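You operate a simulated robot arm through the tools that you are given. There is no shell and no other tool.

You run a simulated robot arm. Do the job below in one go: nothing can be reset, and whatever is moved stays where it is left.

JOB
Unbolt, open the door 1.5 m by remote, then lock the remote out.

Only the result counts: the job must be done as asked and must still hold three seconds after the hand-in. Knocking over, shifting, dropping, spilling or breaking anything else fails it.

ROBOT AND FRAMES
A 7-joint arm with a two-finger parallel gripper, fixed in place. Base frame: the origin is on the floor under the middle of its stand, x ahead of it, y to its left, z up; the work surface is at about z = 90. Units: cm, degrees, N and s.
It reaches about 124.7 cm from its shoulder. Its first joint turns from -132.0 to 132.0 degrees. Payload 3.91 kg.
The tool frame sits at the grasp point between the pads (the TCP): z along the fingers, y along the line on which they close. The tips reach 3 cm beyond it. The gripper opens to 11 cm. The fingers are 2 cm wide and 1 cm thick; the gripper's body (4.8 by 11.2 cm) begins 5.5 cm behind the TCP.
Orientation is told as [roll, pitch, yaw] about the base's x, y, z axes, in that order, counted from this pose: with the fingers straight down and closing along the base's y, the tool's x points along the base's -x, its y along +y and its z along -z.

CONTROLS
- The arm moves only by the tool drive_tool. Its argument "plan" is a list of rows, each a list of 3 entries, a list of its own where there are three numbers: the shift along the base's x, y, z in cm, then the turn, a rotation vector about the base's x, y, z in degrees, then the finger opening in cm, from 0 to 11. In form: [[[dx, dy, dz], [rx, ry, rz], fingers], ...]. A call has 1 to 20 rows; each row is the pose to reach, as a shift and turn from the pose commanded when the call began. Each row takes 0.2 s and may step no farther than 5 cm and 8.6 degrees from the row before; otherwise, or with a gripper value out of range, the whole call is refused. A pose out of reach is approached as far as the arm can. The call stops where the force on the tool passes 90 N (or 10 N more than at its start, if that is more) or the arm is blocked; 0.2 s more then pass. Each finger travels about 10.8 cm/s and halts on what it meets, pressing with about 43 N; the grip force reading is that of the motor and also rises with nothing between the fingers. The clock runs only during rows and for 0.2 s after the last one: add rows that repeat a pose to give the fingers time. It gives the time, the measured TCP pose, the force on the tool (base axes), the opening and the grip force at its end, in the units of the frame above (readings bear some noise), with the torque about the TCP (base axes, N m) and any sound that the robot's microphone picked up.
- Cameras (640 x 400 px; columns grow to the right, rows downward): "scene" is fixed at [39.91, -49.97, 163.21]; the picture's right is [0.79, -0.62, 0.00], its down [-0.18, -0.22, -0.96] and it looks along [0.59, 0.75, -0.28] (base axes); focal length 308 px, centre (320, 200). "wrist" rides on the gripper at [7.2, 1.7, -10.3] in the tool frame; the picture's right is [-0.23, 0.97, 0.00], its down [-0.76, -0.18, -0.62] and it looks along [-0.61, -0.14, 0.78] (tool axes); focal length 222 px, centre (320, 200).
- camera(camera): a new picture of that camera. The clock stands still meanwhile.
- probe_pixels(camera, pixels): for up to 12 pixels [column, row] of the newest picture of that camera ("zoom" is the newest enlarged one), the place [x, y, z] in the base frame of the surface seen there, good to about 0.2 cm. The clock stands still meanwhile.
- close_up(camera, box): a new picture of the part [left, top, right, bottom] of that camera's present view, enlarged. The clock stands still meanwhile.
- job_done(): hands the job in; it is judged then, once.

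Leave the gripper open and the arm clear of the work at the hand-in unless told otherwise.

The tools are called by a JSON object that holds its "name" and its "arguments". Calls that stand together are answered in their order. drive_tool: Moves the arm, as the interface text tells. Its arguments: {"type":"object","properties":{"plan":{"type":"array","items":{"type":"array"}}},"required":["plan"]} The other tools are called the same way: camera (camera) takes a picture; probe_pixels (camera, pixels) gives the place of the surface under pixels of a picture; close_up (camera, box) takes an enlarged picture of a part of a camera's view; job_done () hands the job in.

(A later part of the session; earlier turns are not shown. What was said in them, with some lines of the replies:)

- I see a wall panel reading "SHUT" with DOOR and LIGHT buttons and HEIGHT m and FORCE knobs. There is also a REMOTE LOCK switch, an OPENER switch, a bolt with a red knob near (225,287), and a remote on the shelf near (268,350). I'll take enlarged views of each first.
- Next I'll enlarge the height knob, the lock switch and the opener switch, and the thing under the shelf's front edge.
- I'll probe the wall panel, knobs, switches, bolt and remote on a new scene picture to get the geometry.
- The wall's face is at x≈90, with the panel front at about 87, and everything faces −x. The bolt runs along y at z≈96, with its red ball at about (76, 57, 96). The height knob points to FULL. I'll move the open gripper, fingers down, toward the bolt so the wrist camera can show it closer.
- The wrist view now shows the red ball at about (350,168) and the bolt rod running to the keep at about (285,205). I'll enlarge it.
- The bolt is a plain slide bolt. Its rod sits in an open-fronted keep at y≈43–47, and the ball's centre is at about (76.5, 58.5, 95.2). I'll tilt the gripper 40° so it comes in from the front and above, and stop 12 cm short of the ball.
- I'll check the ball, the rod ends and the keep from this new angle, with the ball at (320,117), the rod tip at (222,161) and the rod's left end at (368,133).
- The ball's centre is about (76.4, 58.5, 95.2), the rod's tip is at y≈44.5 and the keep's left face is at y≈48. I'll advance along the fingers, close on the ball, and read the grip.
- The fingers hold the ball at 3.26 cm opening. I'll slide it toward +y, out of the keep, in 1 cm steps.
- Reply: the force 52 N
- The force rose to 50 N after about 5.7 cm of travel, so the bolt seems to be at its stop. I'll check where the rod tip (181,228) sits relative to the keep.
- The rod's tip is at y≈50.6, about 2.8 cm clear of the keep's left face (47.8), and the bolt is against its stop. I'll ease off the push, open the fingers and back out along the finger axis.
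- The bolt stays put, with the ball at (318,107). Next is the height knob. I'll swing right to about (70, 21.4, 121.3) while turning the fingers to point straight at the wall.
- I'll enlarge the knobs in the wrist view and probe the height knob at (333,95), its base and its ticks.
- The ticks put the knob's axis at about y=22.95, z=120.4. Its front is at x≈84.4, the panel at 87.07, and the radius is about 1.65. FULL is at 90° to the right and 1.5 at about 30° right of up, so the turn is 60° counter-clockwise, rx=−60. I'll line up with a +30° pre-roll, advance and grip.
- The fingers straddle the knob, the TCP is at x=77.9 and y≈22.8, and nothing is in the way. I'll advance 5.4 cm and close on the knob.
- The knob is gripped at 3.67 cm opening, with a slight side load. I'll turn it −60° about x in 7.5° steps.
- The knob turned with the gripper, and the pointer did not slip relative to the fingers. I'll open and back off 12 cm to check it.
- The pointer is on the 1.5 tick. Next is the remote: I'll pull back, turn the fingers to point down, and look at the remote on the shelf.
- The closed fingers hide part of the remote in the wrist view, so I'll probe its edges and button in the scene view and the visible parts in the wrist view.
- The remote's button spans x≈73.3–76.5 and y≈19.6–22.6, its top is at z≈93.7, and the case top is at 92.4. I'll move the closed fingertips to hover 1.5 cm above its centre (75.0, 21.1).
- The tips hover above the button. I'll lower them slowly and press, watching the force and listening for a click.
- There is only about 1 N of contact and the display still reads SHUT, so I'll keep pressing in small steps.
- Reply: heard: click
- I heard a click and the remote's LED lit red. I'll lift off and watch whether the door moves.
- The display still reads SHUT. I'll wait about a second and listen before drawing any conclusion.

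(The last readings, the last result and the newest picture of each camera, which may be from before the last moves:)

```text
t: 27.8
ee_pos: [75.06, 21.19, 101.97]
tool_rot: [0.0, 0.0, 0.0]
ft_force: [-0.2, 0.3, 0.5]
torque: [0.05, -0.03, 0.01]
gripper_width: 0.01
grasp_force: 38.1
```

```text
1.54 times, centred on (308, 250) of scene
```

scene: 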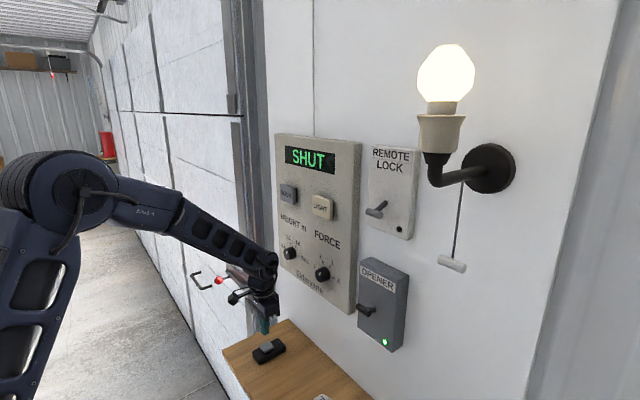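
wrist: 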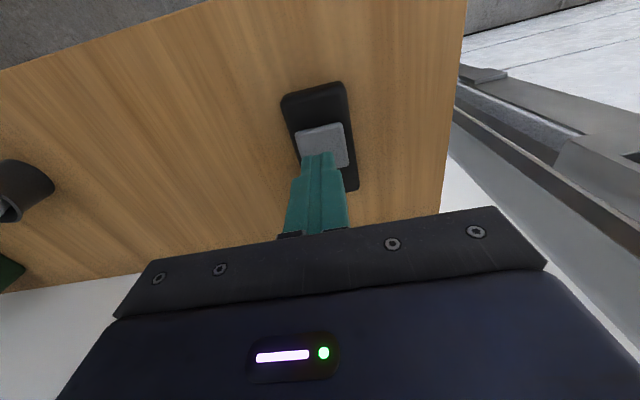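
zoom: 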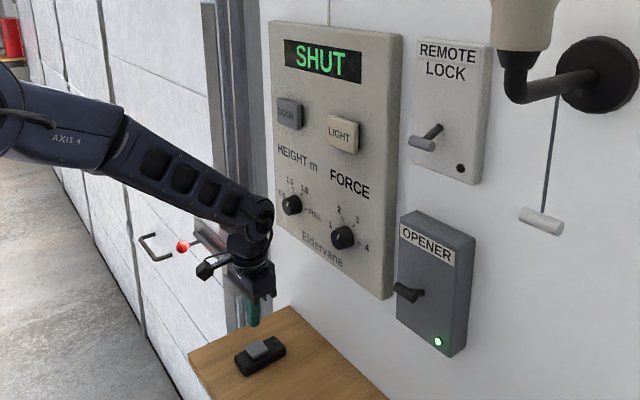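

The click and red LED show the remote transmits, but the door didn't react. Before pressing again I'll look for a reason: the lock switch, the photo-eye, the lamp and the labels.

{"name": "close_up", "arguments": {"camera": "scene", "box": [390, 30, 550, 280]}}

{"name": "close_up", "arguments": {"camera": "scene", "box": [350, 135, 430, 245]}}

{"name": "close_up", "arguments": {"camera": "scene", "box": [340, 250, 420, 360]}}

{"name": "close_up", "arguments": {"camera": "scene", "box": [0, 0, 160, 100]}}

{"name": "close_up", "arguments": {"camera": "scene", "box": [260, 340, 420, 400]}}

{"name": "close_up", "arguments": {"camera": "scene", "box": [180, 240, 300, 340]}}

```text
1.60 times, centred on (470, 155) of scene
```

zoom: 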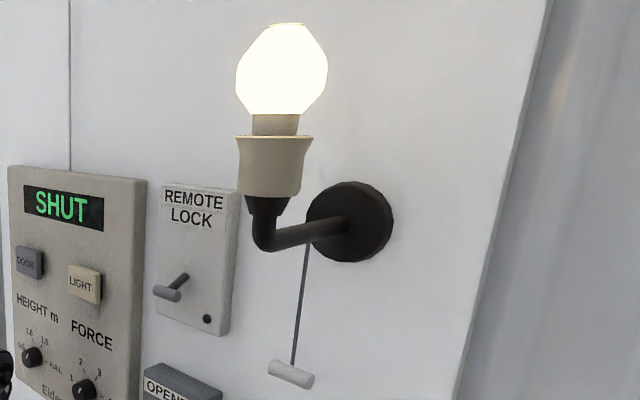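

```text
3.64 times, centred on (390, 190) of scene
```

zoom: 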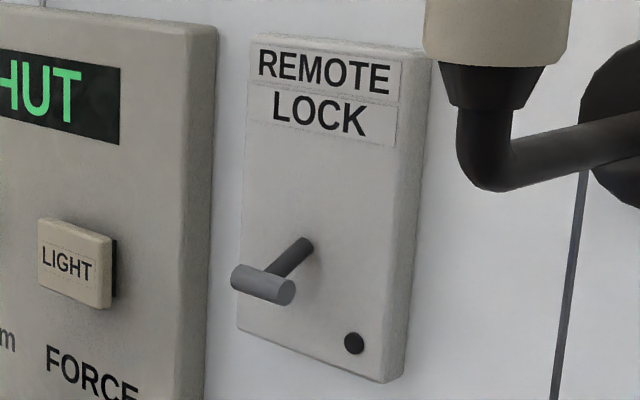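

```text
3.64 times, centred on (380, 305) of scene
```

zoom: 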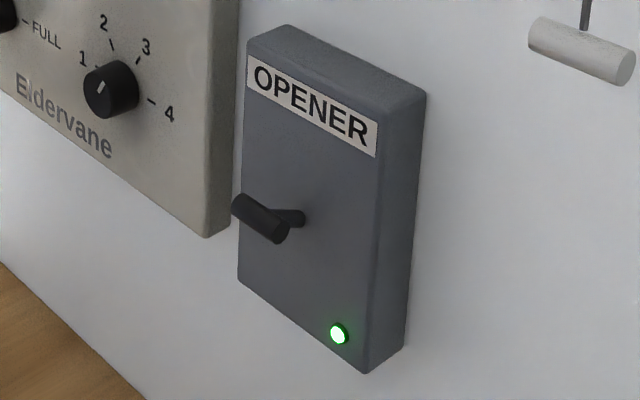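

```text
4.00 times, centred on (80, 50) of scene
```

zoom: 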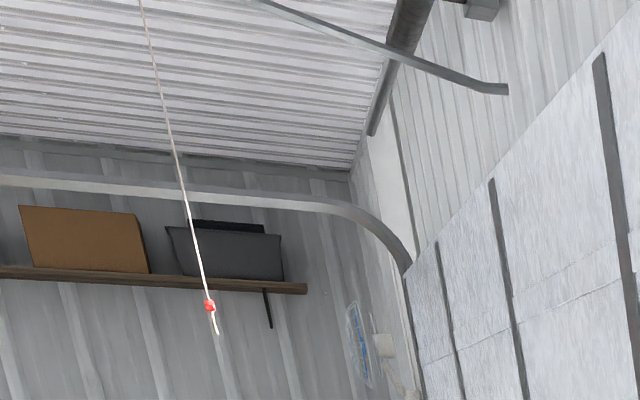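

```text
4.00 times, centred on (340, 370) of scene
```

zoom: 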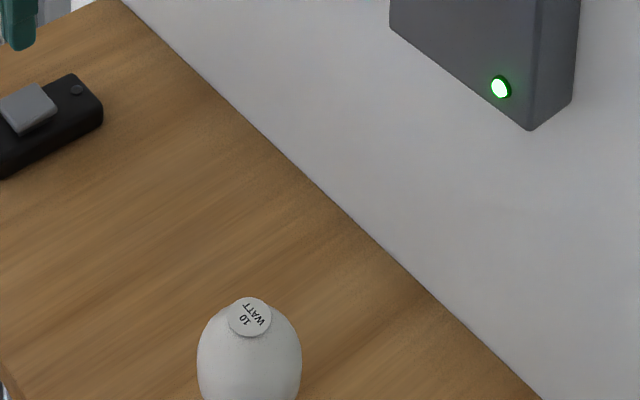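

```text
4.00 times, centred on (240, 290) of scene
```

zoom: 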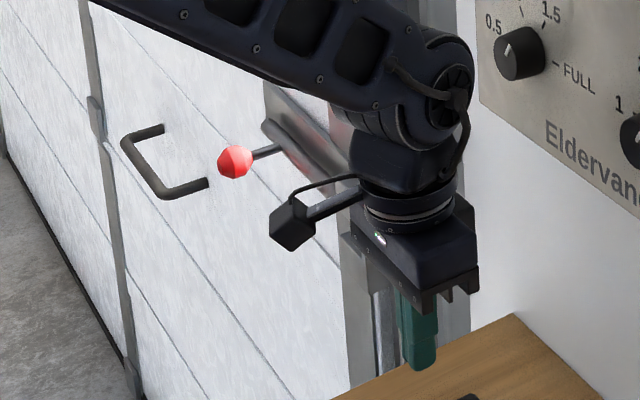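

Nothing obvious shows yet: the opener LED is green, the lock LED is dark, and the remote's LED has gone dark again. I'll probe the two levers' tilts to compare their states.

{"name": "close_up", "arguments": {"camera": "scene", "box": [360, 190, 424, 240]}}

{"name": "probe_pixels", "arguments": {"camera": "zoom", "pixels": [[100, 190], [150, 200], [190, 215], [200, 150], [240, 110], [330, 300], [398, 302]]}}

{"name": "close_up", "arguments": {"camera": "scene", "box": [350, 295, 398, 325]}}

{"name": "probe_pixels", "arguments": {"camera": "zoom", "pixels": [[120, 140], [200, 190], [240, 210], [260, 160], [290, 165], [320, 170], [400, 250]]}}

```text
8.00 times, centred on (392, 215) of scene
```

zoom: 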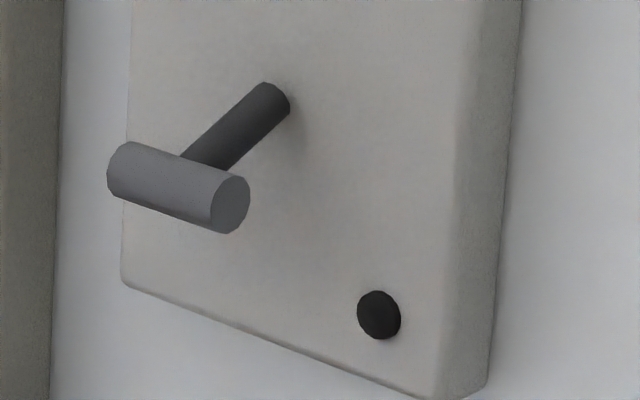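

```text
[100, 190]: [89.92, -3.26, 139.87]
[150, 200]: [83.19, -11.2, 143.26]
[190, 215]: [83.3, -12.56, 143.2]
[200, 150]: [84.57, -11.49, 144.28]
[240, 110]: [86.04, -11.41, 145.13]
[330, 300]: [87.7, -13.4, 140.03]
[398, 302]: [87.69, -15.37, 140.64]
```

```text
13.33 times, centred on (374, 310) of scene
```

zoom: 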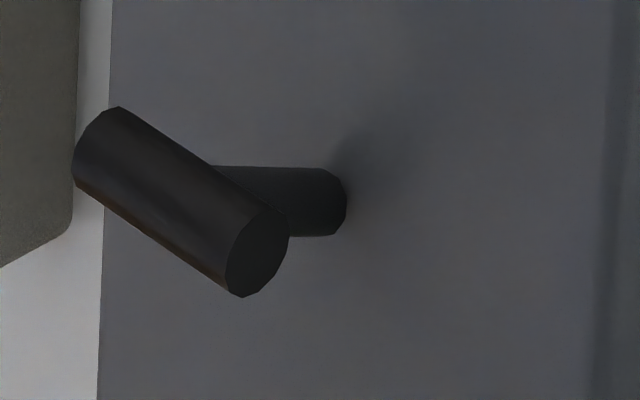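

```text
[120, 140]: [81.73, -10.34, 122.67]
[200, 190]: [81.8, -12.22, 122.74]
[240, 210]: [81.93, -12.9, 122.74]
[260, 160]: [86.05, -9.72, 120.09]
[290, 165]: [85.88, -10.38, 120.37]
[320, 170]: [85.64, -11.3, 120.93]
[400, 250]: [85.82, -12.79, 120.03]
```

Both levers look consistent, with the opener tilted up and lit and the lock tilted down and dark. I'll check that the bolt is still fully back by probing the ball near (219,281) and the rod near (240,270).

{"name": "camera", "arguments": {"camera": "scene"}}

{"name": "probe_pixels", "arguments": {"camera": "scene", "pixels": [[218, 281], [222, 280], [228, 277], [235, 272], [268, 351], [280, 343], [266, 346]]}}

{"name": "camera", "arguments": {"camera": "wrist"}}

```text
taken
```

scene: 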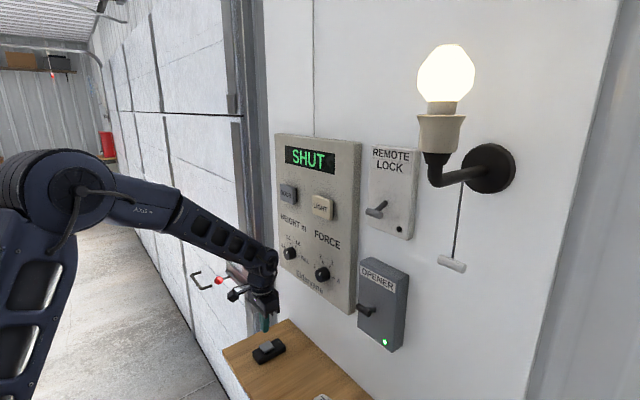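

```text
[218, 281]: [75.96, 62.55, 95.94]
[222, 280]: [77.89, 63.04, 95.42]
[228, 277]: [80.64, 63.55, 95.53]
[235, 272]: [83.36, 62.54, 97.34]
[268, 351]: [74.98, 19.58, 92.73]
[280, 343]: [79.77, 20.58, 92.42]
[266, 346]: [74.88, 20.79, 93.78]
```

```text
taken
```

wrist: 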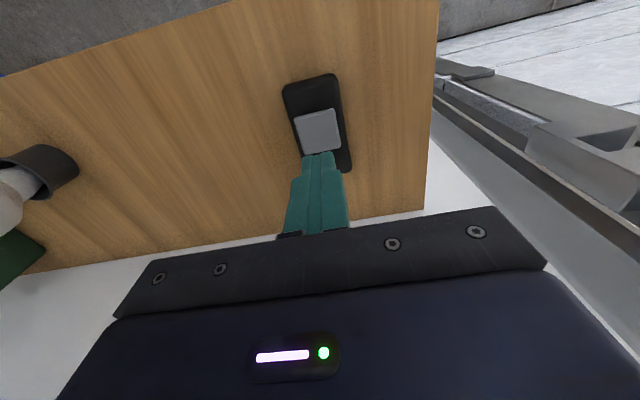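

The bolt stays withdrawn by about 5.7 cm and the remote hasn't shifted. I'll press the remote again and hold it for about a second, in case the first press was too short.

{"name": "drive_tool", "arguments": {"plan": [[[0, 0, -3], [0, 0, 0], 0], [[0, 0, -5.2], [0, 0, 0], 0], [[0, 0, -5.7], [0, 0, 0], 0], [[0, 0, -5.9], [0, 0, 0], 0], [[0, 0, -6.1], [0, 0, 0], 0], [[0, 0, -6.15], [0, 0, 0], 0], [[0, 0, -6.15], [0, 0, 0], 0], [[0, 0, -6.15], [0, 0, 0], 0], [[0, 0, -6.15], [0, 0, 0], 0]]}}

{"name": "camera", "arguments": {"camera": "scene"}}

```text
t: 29.8
ee_pos: [75.03, 21.24, 95.82]
tool_rot: [0.0, 0.1, 0.1]
ft_force: [1.4, 1.5, 11.7]
torque: [0.07, -0.04, -0.01]
gripper_width: 0.0
grasp_force: 37.4
heard: click
```

```text
taken
```

scene: 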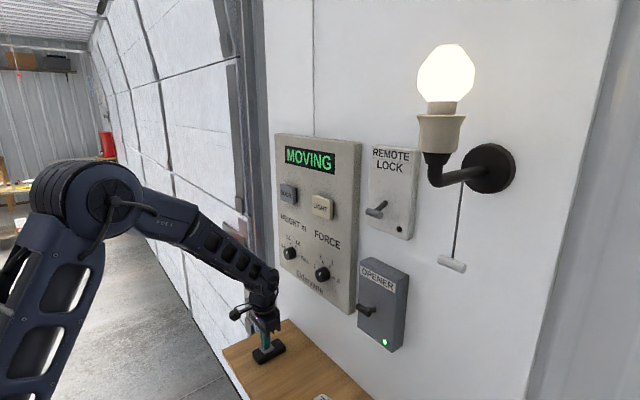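

The display now reads MOVING and the door is rising; the longer press worked. I'll lift off the button and watch the door.

{"name": "drive_tool", "arguments": {"plan": [[[0, 0, 0.5], [0, 0, 0], 0], [[0, 0, 3], [0, 0, 0], 0], [[0, 0, 5], [0, 0, 0], 0]]}}

{"name": "camera", "arguments": {"camera": "scene"}}

```text
t: 30.6
ee_pos: [75.01, 21.23, 100.83]
tool_rot: [0.0, 0.1, 0.1]
ft_force: [0.1, -0.5, -0.1]
torque: [0.01, 0.02, 0.0]
gripper_width: 0.0
grasp_force: 37.0
```

```text
taken
```

scene: 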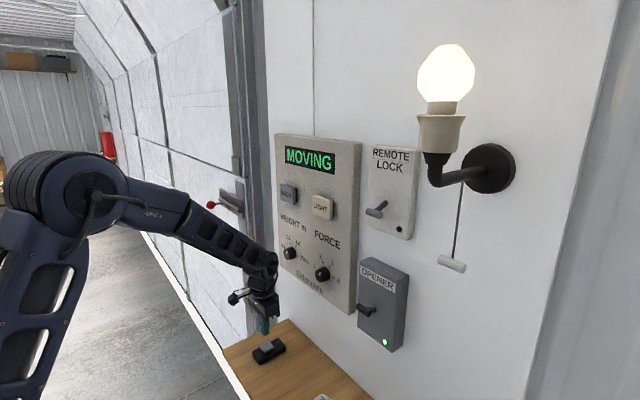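

The door keeps rising, with the bolt and its red knob well clear of the arm. I'll hold still until it stops.

{"name": "drive_tool", "arguments": {"plan": [[[0, 0, 0.5], [0, 0, 0], 0], [[0, 0, 0.5], [0, 0, 0], 0], [[0, 0, 0.5], [0, 0, 0], 0], [[0, 0, 0.5], [0, 0, 0], 0], [[0, 0, 0.5], [0, 0, 0], 0], [[0, 0, 0.5], [0, 0, 0], 0], [[0, 0, 0.5], [0, 0, 0], 0], [[0, 0, 0.5], [0, 0, 0], 0]]}}

{"name": "camera", "arguments": {"camera": "scene"}}

```text
t: 32.4
ee_pos: [74.99, 21.24, 101.44]
tool_rot: [-0.1, -0.1, 0.0]
ft_force: [0.1, -0.8, -1.0]
torque: [0.02, -0.04, 0.02]
gripper_width: 0.0
grasp_force: 37.3
```

```text
taken
```

scene: 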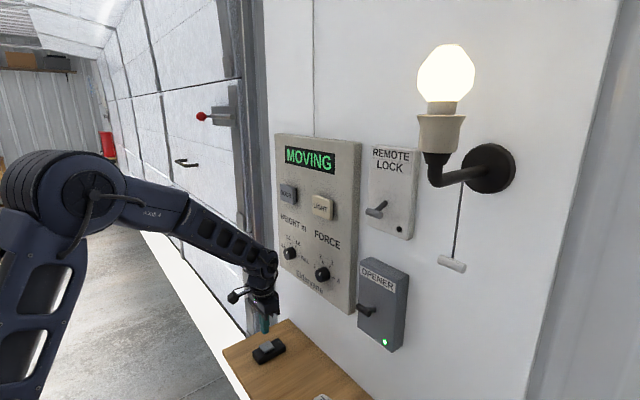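

It is still MOVING, so I'll keep waiting.

{"name": "drive_tool", "arguments": {"plan": [[[0, 0, 0.5], [0, 0, 0], 0], [[0, 0, 0.5], [0, 0, 0], 0], [[0, 0, 0.5], [0, 0, 0], 0], [[0, 0, 0.5], [0, 0, 0], 0], [[0, 0, 0.5], [0, 0, 0], 0], [[0, 0, 0.5], [0, 0, 0], 0], [[0, 0, 0.5], [0, 0, 0], 0], [[0, 0, 0.5], [0, 0, 0], 0], [[0, 0, 0.5], [0, 0, 0], 0], [[0, 0, 0.5], [0, 0, 0], 0], [[0, 0, 0.5], [0, 0, 0], 0], [[0, 0, 0.5], [0, 0, 0], 0], [[0, 0, 0.5], [0, 0, 0], 0], [[0, 0, 0.5], [0, 0, 0], 0], [[0, 0, 0.5], [0, 0, 0], 0]]}}

{"name": "camera", "arguments": {"camera": "scene"}}

```text
t: 35.6
ee_pos: [74.97, 21.35, 101.83]
tool_rot: [0.0, 0.0, 0.0]
ft_force: [0.1, 0.1, 0.0]
torque: [0.0, -0.03, 0.02]
gripper_width: 0.0
grasp_force: 37.1
```

```text
taken
```

scene: 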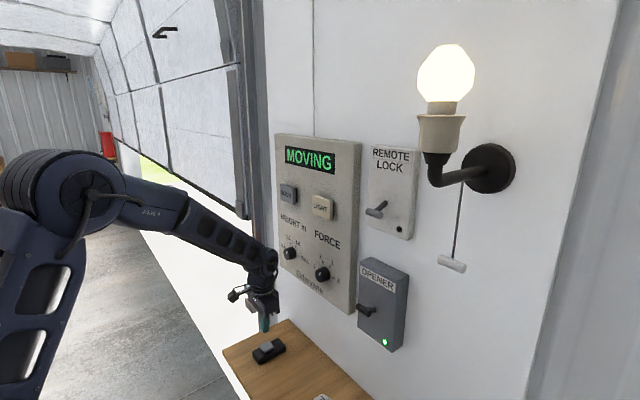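

The door's bottom edge is up near (240,215) and the display still reads MOVING. I'll wait a bit more.

{"name": "drive_tool", "arguments": {"plan": [[[0, 0, 0.2], [0, 0, 0], 0], [[0, 0, 0.2], [0, 0, 0], 0], [[0, 0, 0.2], [0, 0, 0], 0], [[0, 0, 0.2], [0, 0, 0], 0], [[0, 0, 0.2], [0, 0, 0], 0], [[0, 0, 0.2], [0, 0, 0], 0], [[0, 0, 0.2], [0, 0, 0], 0], [[0, 0, 0.2], [0, 0, 0], 0]]}}

{"name": "camera", "arguments": {"camera": "scene"}}

```text
t: 37.4
ee_pos: [75.05, 21.14, 101.98]
tool_rot: [0.0, -0.1, -0.1]
ft_force: [-0.2, -0.9, 0.1]
torque: [0.02, -0.01, 0.03]
gripper_width: 0.01
grasp_force: 37.9
```

```text
taken
```

scene: 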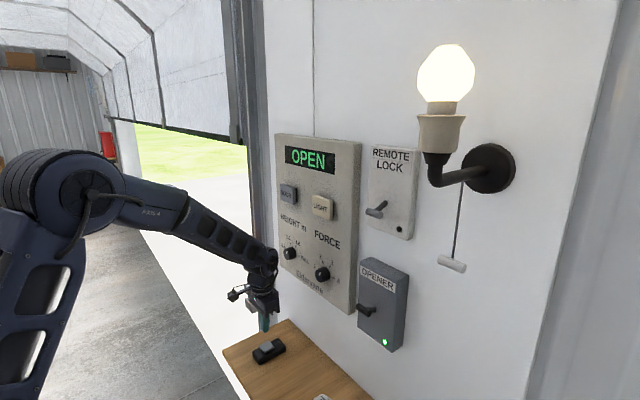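

The display reads OPEN. I'll probe the door's bottom edge near (190,130) and (230,140) to confirm about 150 cm.

{"name": "probe_pixels", "arguments": {"camera": "scene", "pixels": [[190, 129], [225, 138], [230, 142], [160, 122], [234, 143]]}}

{"name": "close_up", "arguments": {"camera": "scene", "box": [120, 90, 248, 170]}}

```text
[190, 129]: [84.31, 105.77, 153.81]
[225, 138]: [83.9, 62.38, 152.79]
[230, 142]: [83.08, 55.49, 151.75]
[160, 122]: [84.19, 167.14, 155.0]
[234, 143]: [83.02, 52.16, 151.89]
```

```text
5.00 times, centred on (184, 130) of scene
```

zoom: 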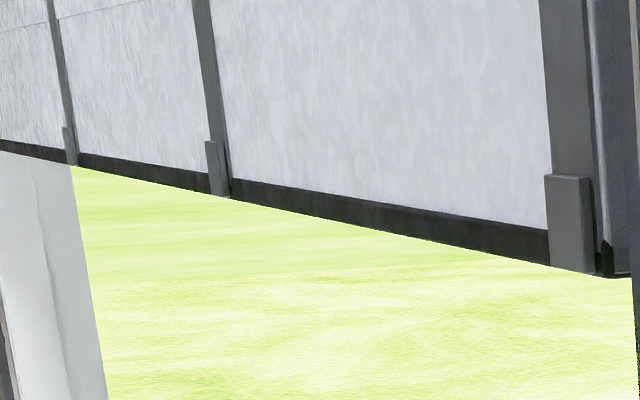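

The bottom edge is at about 150 cm, so the door is open 1.5 m. Next is the REMOTE LOCK lever. First I'll probe the lamp, cord and box around it to plan a clear path.

{"name": "probe_pixels", "arguments": {"camera": "scene", "pixels": [[445, 75], [422, 85], [420, 130], [438, 130], [430, 172], [430, 185], [455, 178], [490, 168], [438, 260], [465, 267], [457, 220], [425, 165]]}}

{"name": "probe_pixels", "arguments": {"camera": "scene", "pixels": [[372, 150], [408, 180], [370, 205], [380, 212], [400, 229], [370, 228], [412, 240], [322, 203], [362, 262], [405, 275]]}}

```text
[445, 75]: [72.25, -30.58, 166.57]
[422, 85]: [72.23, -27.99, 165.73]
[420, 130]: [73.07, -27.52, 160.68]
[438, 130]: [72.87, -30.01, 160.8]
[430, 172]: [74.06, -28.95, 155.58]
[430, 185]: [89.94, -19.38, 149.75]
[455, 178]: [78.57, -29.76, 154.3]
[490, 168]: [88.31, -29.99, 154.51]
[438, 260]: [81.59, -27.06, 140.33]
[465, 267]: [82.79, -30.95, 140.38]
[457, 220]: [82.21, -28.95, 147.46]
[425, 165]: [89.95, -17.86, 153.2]
```

```text
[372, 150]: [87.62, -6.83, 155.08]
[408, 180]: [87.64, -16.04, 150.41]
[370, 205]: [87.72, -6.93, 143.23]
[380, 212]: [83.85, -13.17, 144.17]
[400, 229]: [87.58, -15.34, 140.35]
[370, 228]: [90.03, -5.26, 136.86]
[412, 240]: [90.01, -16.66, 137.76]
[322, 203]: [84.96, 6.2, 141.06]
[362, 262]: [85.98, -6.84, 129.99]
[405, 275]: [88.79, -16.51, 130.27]
```

The lamp is at y≈−26 to −34 and the opener's box top is at z=130, so a path at x≈65 to (65, −12, 140) is clear. I'll go there with the fingers closed, turning them to point at the wall.

{"name": "drive_tool", "arguments": {"plan": [[[-3, 0, 2.5], [0, 0, 0], 0], [[-6, -2, 5], [0, 0, 0], 0], [[-8, -5, 8], [0, -8, 0], 0], [[-9, -8.5, 11], [0, -16, 0], 0], [[-10, -12, 14], [0, -24, 0], 0], [[-10, -15.5, 17], [0, -32, 0], 0], [[-10, -19, 20], [0, -40, 0], 0], [[-10, -22.5, 23], [0, -48, 0], 0], [[-10, -26, 26], [0, -56, 0], 0], [[-10, -29.5, 29], [0, -64, 0], 0], [[-10, -32, 32], [0, -72, 0], 0], [[-10, -33, 35], [0, -80, 0], 0], [[-10, -33, 38], [0, -88, 0], 0], [[-10, -33, 38], [0, -90, 0], 0], [[-10, -33, 38], [0, -90, 0], 0]]}}

{"name": "camera", "arguments": {"camera": "scene"}}

{"name": "camera", "arguments": {"camera": "wrist"}}

```text
t: 40.6
ee_pos: [65.08, -11.82, 140.2]
tool_rot: [-172.1, -89.9, 172.2]
ft_force: [-0.2, 0.2, -0.1]
torque: [-0.02, -0.02, -0.03]
gripper_width: 0.01
grasp_force: 37.3
```

```text
taken
```

scene: 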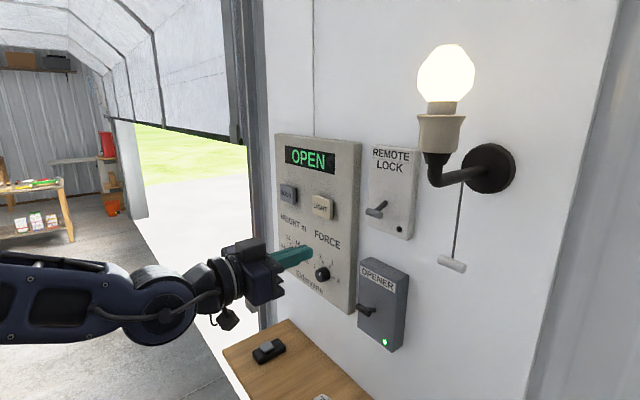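

```text
taken
```

wrist: 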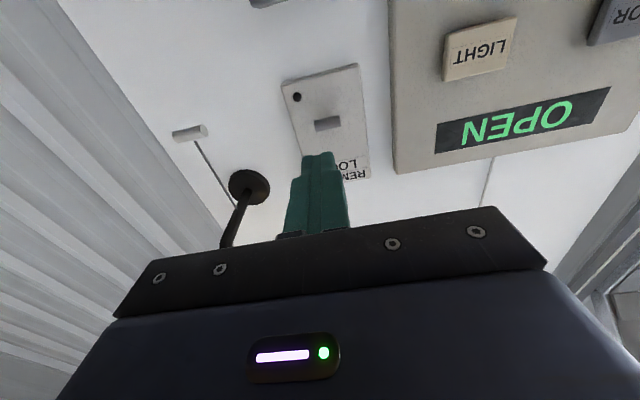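

The wrist view shows the lever's bar at about (327,123). I'll probe its ends and underside.

{"name": "close_up", "arguments": {"camera": "wrist", "box": [280, 80, 376, 140]}}

{"name": "probe_pixels", "arguments": {"camera": "zoom", "pixels": [[240, 295], [310, 285], [370, 270], [300, 260], [310, 310], [250, 330], [390, 250], [115, 115], [500, 200]]}}

```text
6.67 times, centred on (328, 110) of wrist
```

zoom: 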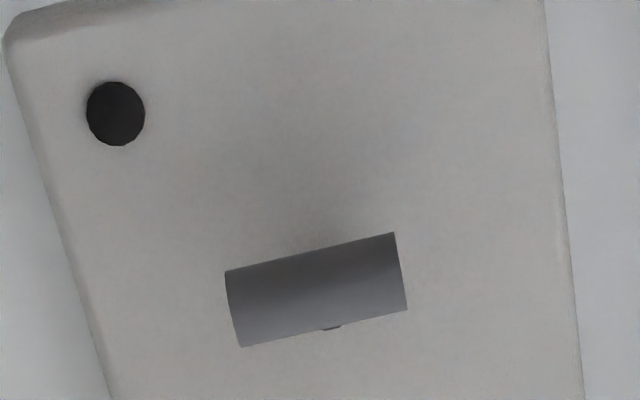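

```text
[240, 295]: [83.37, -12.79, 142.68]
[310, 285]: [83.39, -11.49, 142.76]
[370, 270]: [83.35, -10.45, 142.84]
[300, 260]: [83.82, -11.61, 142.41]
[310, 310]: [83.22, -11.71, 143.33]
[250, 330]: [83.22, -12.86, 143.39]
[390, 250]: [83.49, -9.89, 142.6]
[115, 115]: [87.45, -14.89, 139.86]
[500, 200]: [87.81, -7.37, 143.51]
```

The bar spans y≈−12.9 to −9.9, is centred near (83.9, 143.2) in x and z, and its underside is at z≈142.4. I'll slide the closed fingertips in underneath it, with their top at about 141 and the tips at x≈85.3.

{"name": "drive_tool", "arguments": {"plan": [[[4, 0.2, -0.3], [0, 0, 0], 0], [[8, 0.4, -0.4], [0, 0, 0], 0], [[12, 0.4, -0.4], [0, 0, 0], 0], [[15, 0.4, -0.4], [0, 0, 0], 0], [[17.2, 0.4, -0.4], [0, 0, 0], 0], [[17.2, 0.4, -0.4], [0, 0, 0], 0]]}}

{"name": "close_up", "arguments": {"camera": "scene", "box": [300, 140, 460, 240]}}

{"name": "camera", "arguments": {"camera": "wrist"}}

```text
t: 42.0
ee_pos: [82.29, -11.42, 139.68]
tool_rot: [-146.9, -90.0, 147.0]
ft_force: [0.1, -0.1, 0.8]
torque: [-0.03, 0.04, 0.03]
gripper_width: 0.02
grasp_force: 37.7
```

```text
4.00 times, centred on (380, 190) of scene
```

zoom: 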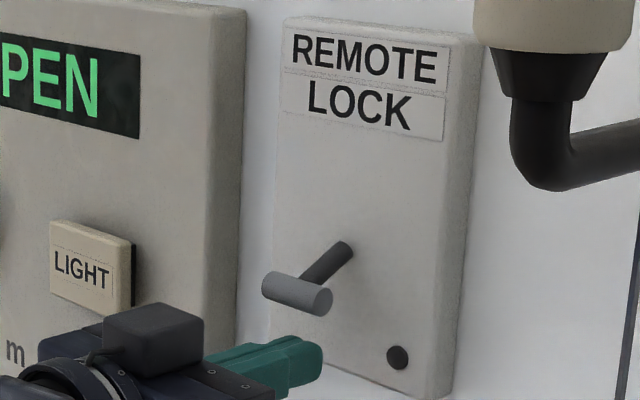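

```text
taken
```

wrist: 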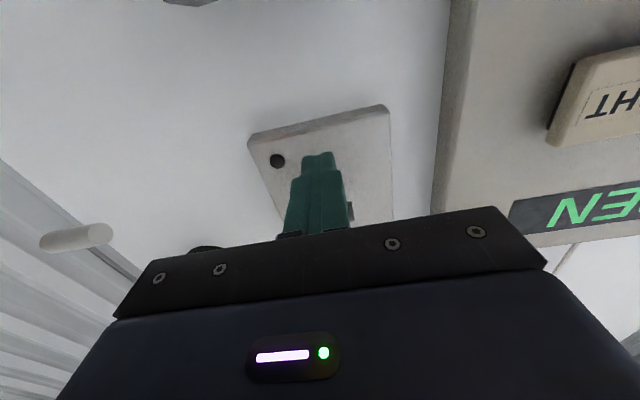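

The fingertips are under the bar. I'll raise them in small steps to flip the lever up, watching the force.

{"name": "drive_tool", "arguments": {"plan": [[[0, 0, 1], [0, 0, 0], 0], [[0, 0, 2], [0, 0, 0], 0], [[0, 0, 3], [0, 0, 0], 0], [[0, 0, 4], [0, 0, 0], 0], [[0, 0, 5], [0, 0, 0], 0]]}}

{"name": "close_up", "arguments": {"camera": "scene", "box": [300, 140, 460, 240]}}

```text
t: 43.2
ee_pos: [82.25, -11.44, 144.71]
tool_rot: [104.5, -90.0, -104.5]
ft_force: [0.4, -0.2, -0.2]
torque: [0.0, 0.01, -0.02]
gripper_width: 0.01
grasp_force: 38.0
```

```text
4.00 times, centred on (380, 190) of scene
```

zoom: 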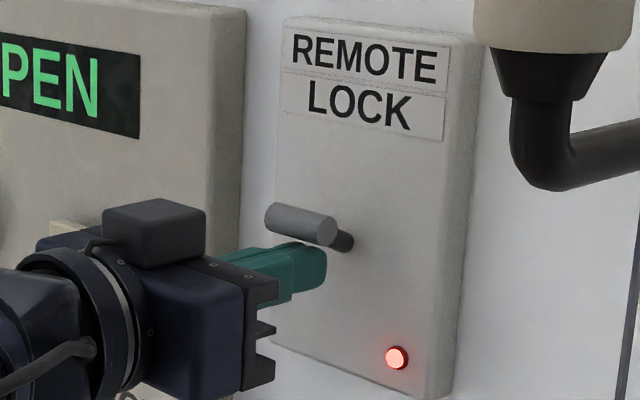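

The lever has flipped up and the red lock LED is lit, with no contact force. I'll drop slightly and back straight out, then open the gripper and check everything.

{"name": "drive_tool", "arguments": {"plan": [[[0, 0, -0.5], [0, 0, 0], 0], [[-4, 0, -0.5], [0, 0, 0], 0], [[-8, 0, -0.5], [0, 0, 0], 0], [[-12, 0, -0.5], [0, 0, 0], 0], [[-16, 0, -0.5], [0, 0, 0], 0], [[-20, 0, -0.5], [0, 0, 0], 3], [[-24, 0, -0.5], [0, 0, 0], 6], [[-26, 0, -0.5], [0, 0, 0], 8], [[-26, 0, -0.5], [0, 0, 0], 10], [[-26, 0, -0.5], [0, 0, 0], 10]]}}

{"name": "camera", "arguments": {"camera": "scene"}}

{"name": "camera", "arguments": {"camera": "wrist"}}

{"name": "close_up", "arguments": {"camera": "scene", "box": [260, 125, 420, 375]}}

```text
t: 45.4
ee_pos: [56.2, -11.28, 144.1]
tool_rot: [-68.2, -90.0, 68.1]
ft_force: [-0.3, 0.1, 0.4]
torque: [0.01, 0.01, 0.0]
gripper_width: 10.0
grasp_force: 0.0
```

```text
taken
```

scene: 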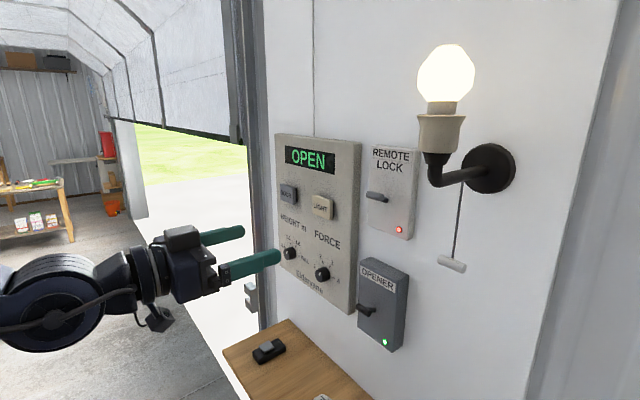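

```text
taken
```

wrist: 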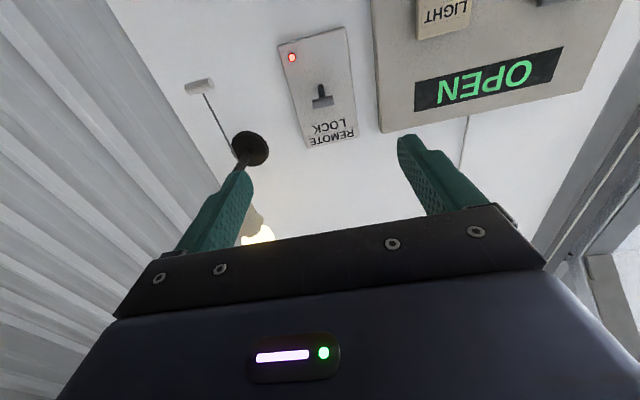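

```text
1.60 times, centred on (340, 250) of scene
```

zoom: 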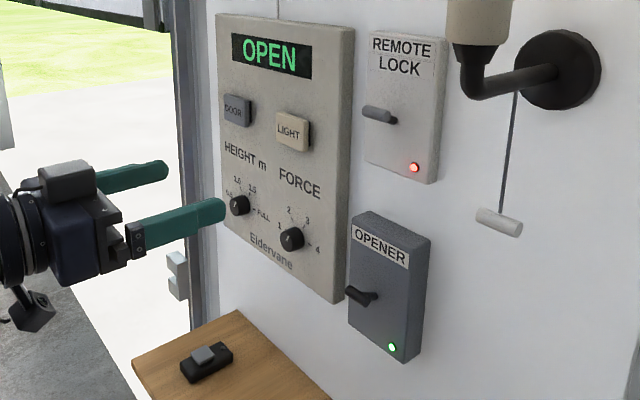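

The display reads OPEN, the lock LED is red with its lever up, the opener is still on, and the remote is unmoved on the shelf. I'll wait 3 s and recheck that the door holds before handing in.

{"name": "drive_tool", "arguments": {"plan": [[[-1, 0, 0], [0, 0, 0], 10], [[-1, 0, 0], [0, 0, 0], 10], [[-1, 0, 0], [0, 0, 0], 10], [[-1, 0, 0], [0, 0, 0], 10], [[-1, 0, 0], [0, 0, 0], 10], [[-1, 0, 0], [0, 0, 0], 10], [[-1, 0, 0], [0, 0, 0], 10], [[-1, 0, 0], [0, 0, 0], 10], [[-1, 0, 0], [0, 0, 0], 10], [[-1, 0, 0], [0, 0, 0], 10], [[-1, 0, 0], [0, 0, 0], 10], [[-1, 0, 0], [0, 0, 0], 10], [[-1, 0, 0], [0, 0, 0], 10], [[-1, 0, 0], [0, 0, 0], 10], [[-1, 0, 0], [0, 0, 0], 10]]}}

{"name": "camera", "arguments": {"camera": "scene"}}

{"name": "probe_pixels", "arguments": {"camera": "scene", "pixels": [[190, 129], [225, 138], [230, 142], [234, 143], [266, 346]]}}

```text
t: 48.6
ee_pos: [55.12, -11.33, 144.2]
tool_rot: [-95.7, -90.0, 95.7]
ft_force: [-0.8, 0.4, 0.0]
torque: [0.02, 0.0, 0.01]
gripper_width: 10.01
grasp_force: 0.0
```

```text
taken
```

scene: 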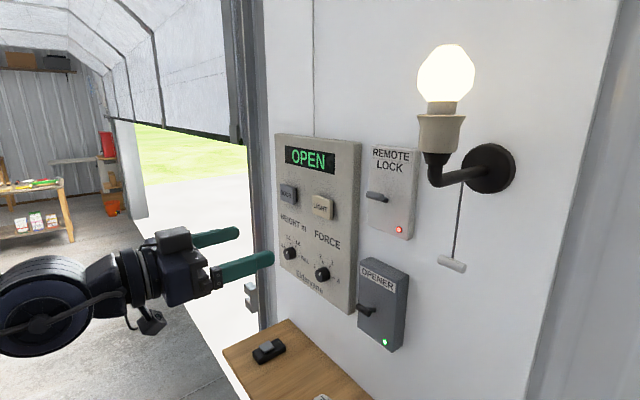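

```text
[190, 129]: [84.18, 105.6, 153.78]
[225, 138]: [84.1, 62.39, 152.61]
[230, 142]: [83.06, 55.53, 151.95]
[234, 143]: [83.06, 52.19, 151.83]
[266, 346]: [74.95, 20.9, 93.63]
```

The door holds at 1.5 m, the display reads OPEN, the lock is on with its red LED, the remote is in place, and the open gripper is clear of the work. I'm handing in.

{"name": "job_done", "arguments": {}}

```text
The job is handed in.
```

The job is handed in: the bolt is drawn, the door is open 1.5 m by the remote, and the remote is locked out.

- **Bolt:** it slid about 5.7 cm to its stop. The rod's tip cleared the keep by about 2.8 cm before the door moved.
- **Height setting:** I turned the HEIGHT knob from FULL to 1.5, and the pointer sits on that tick.
- **Door:** the first press on the remote clicked and lit its LED, but the door did not react. A second press, held for about a second, started it. The panel now reads OPEN, and probes just above the door's bottom edge read about 152 cm. They had not changed 11 s later.
- **Remote lock:** the lever is flipped up and its LED is red.

The remote is still where it was on the shelf. The opener is still on and I left the lamp alone. The gripper is open and clear of the work.
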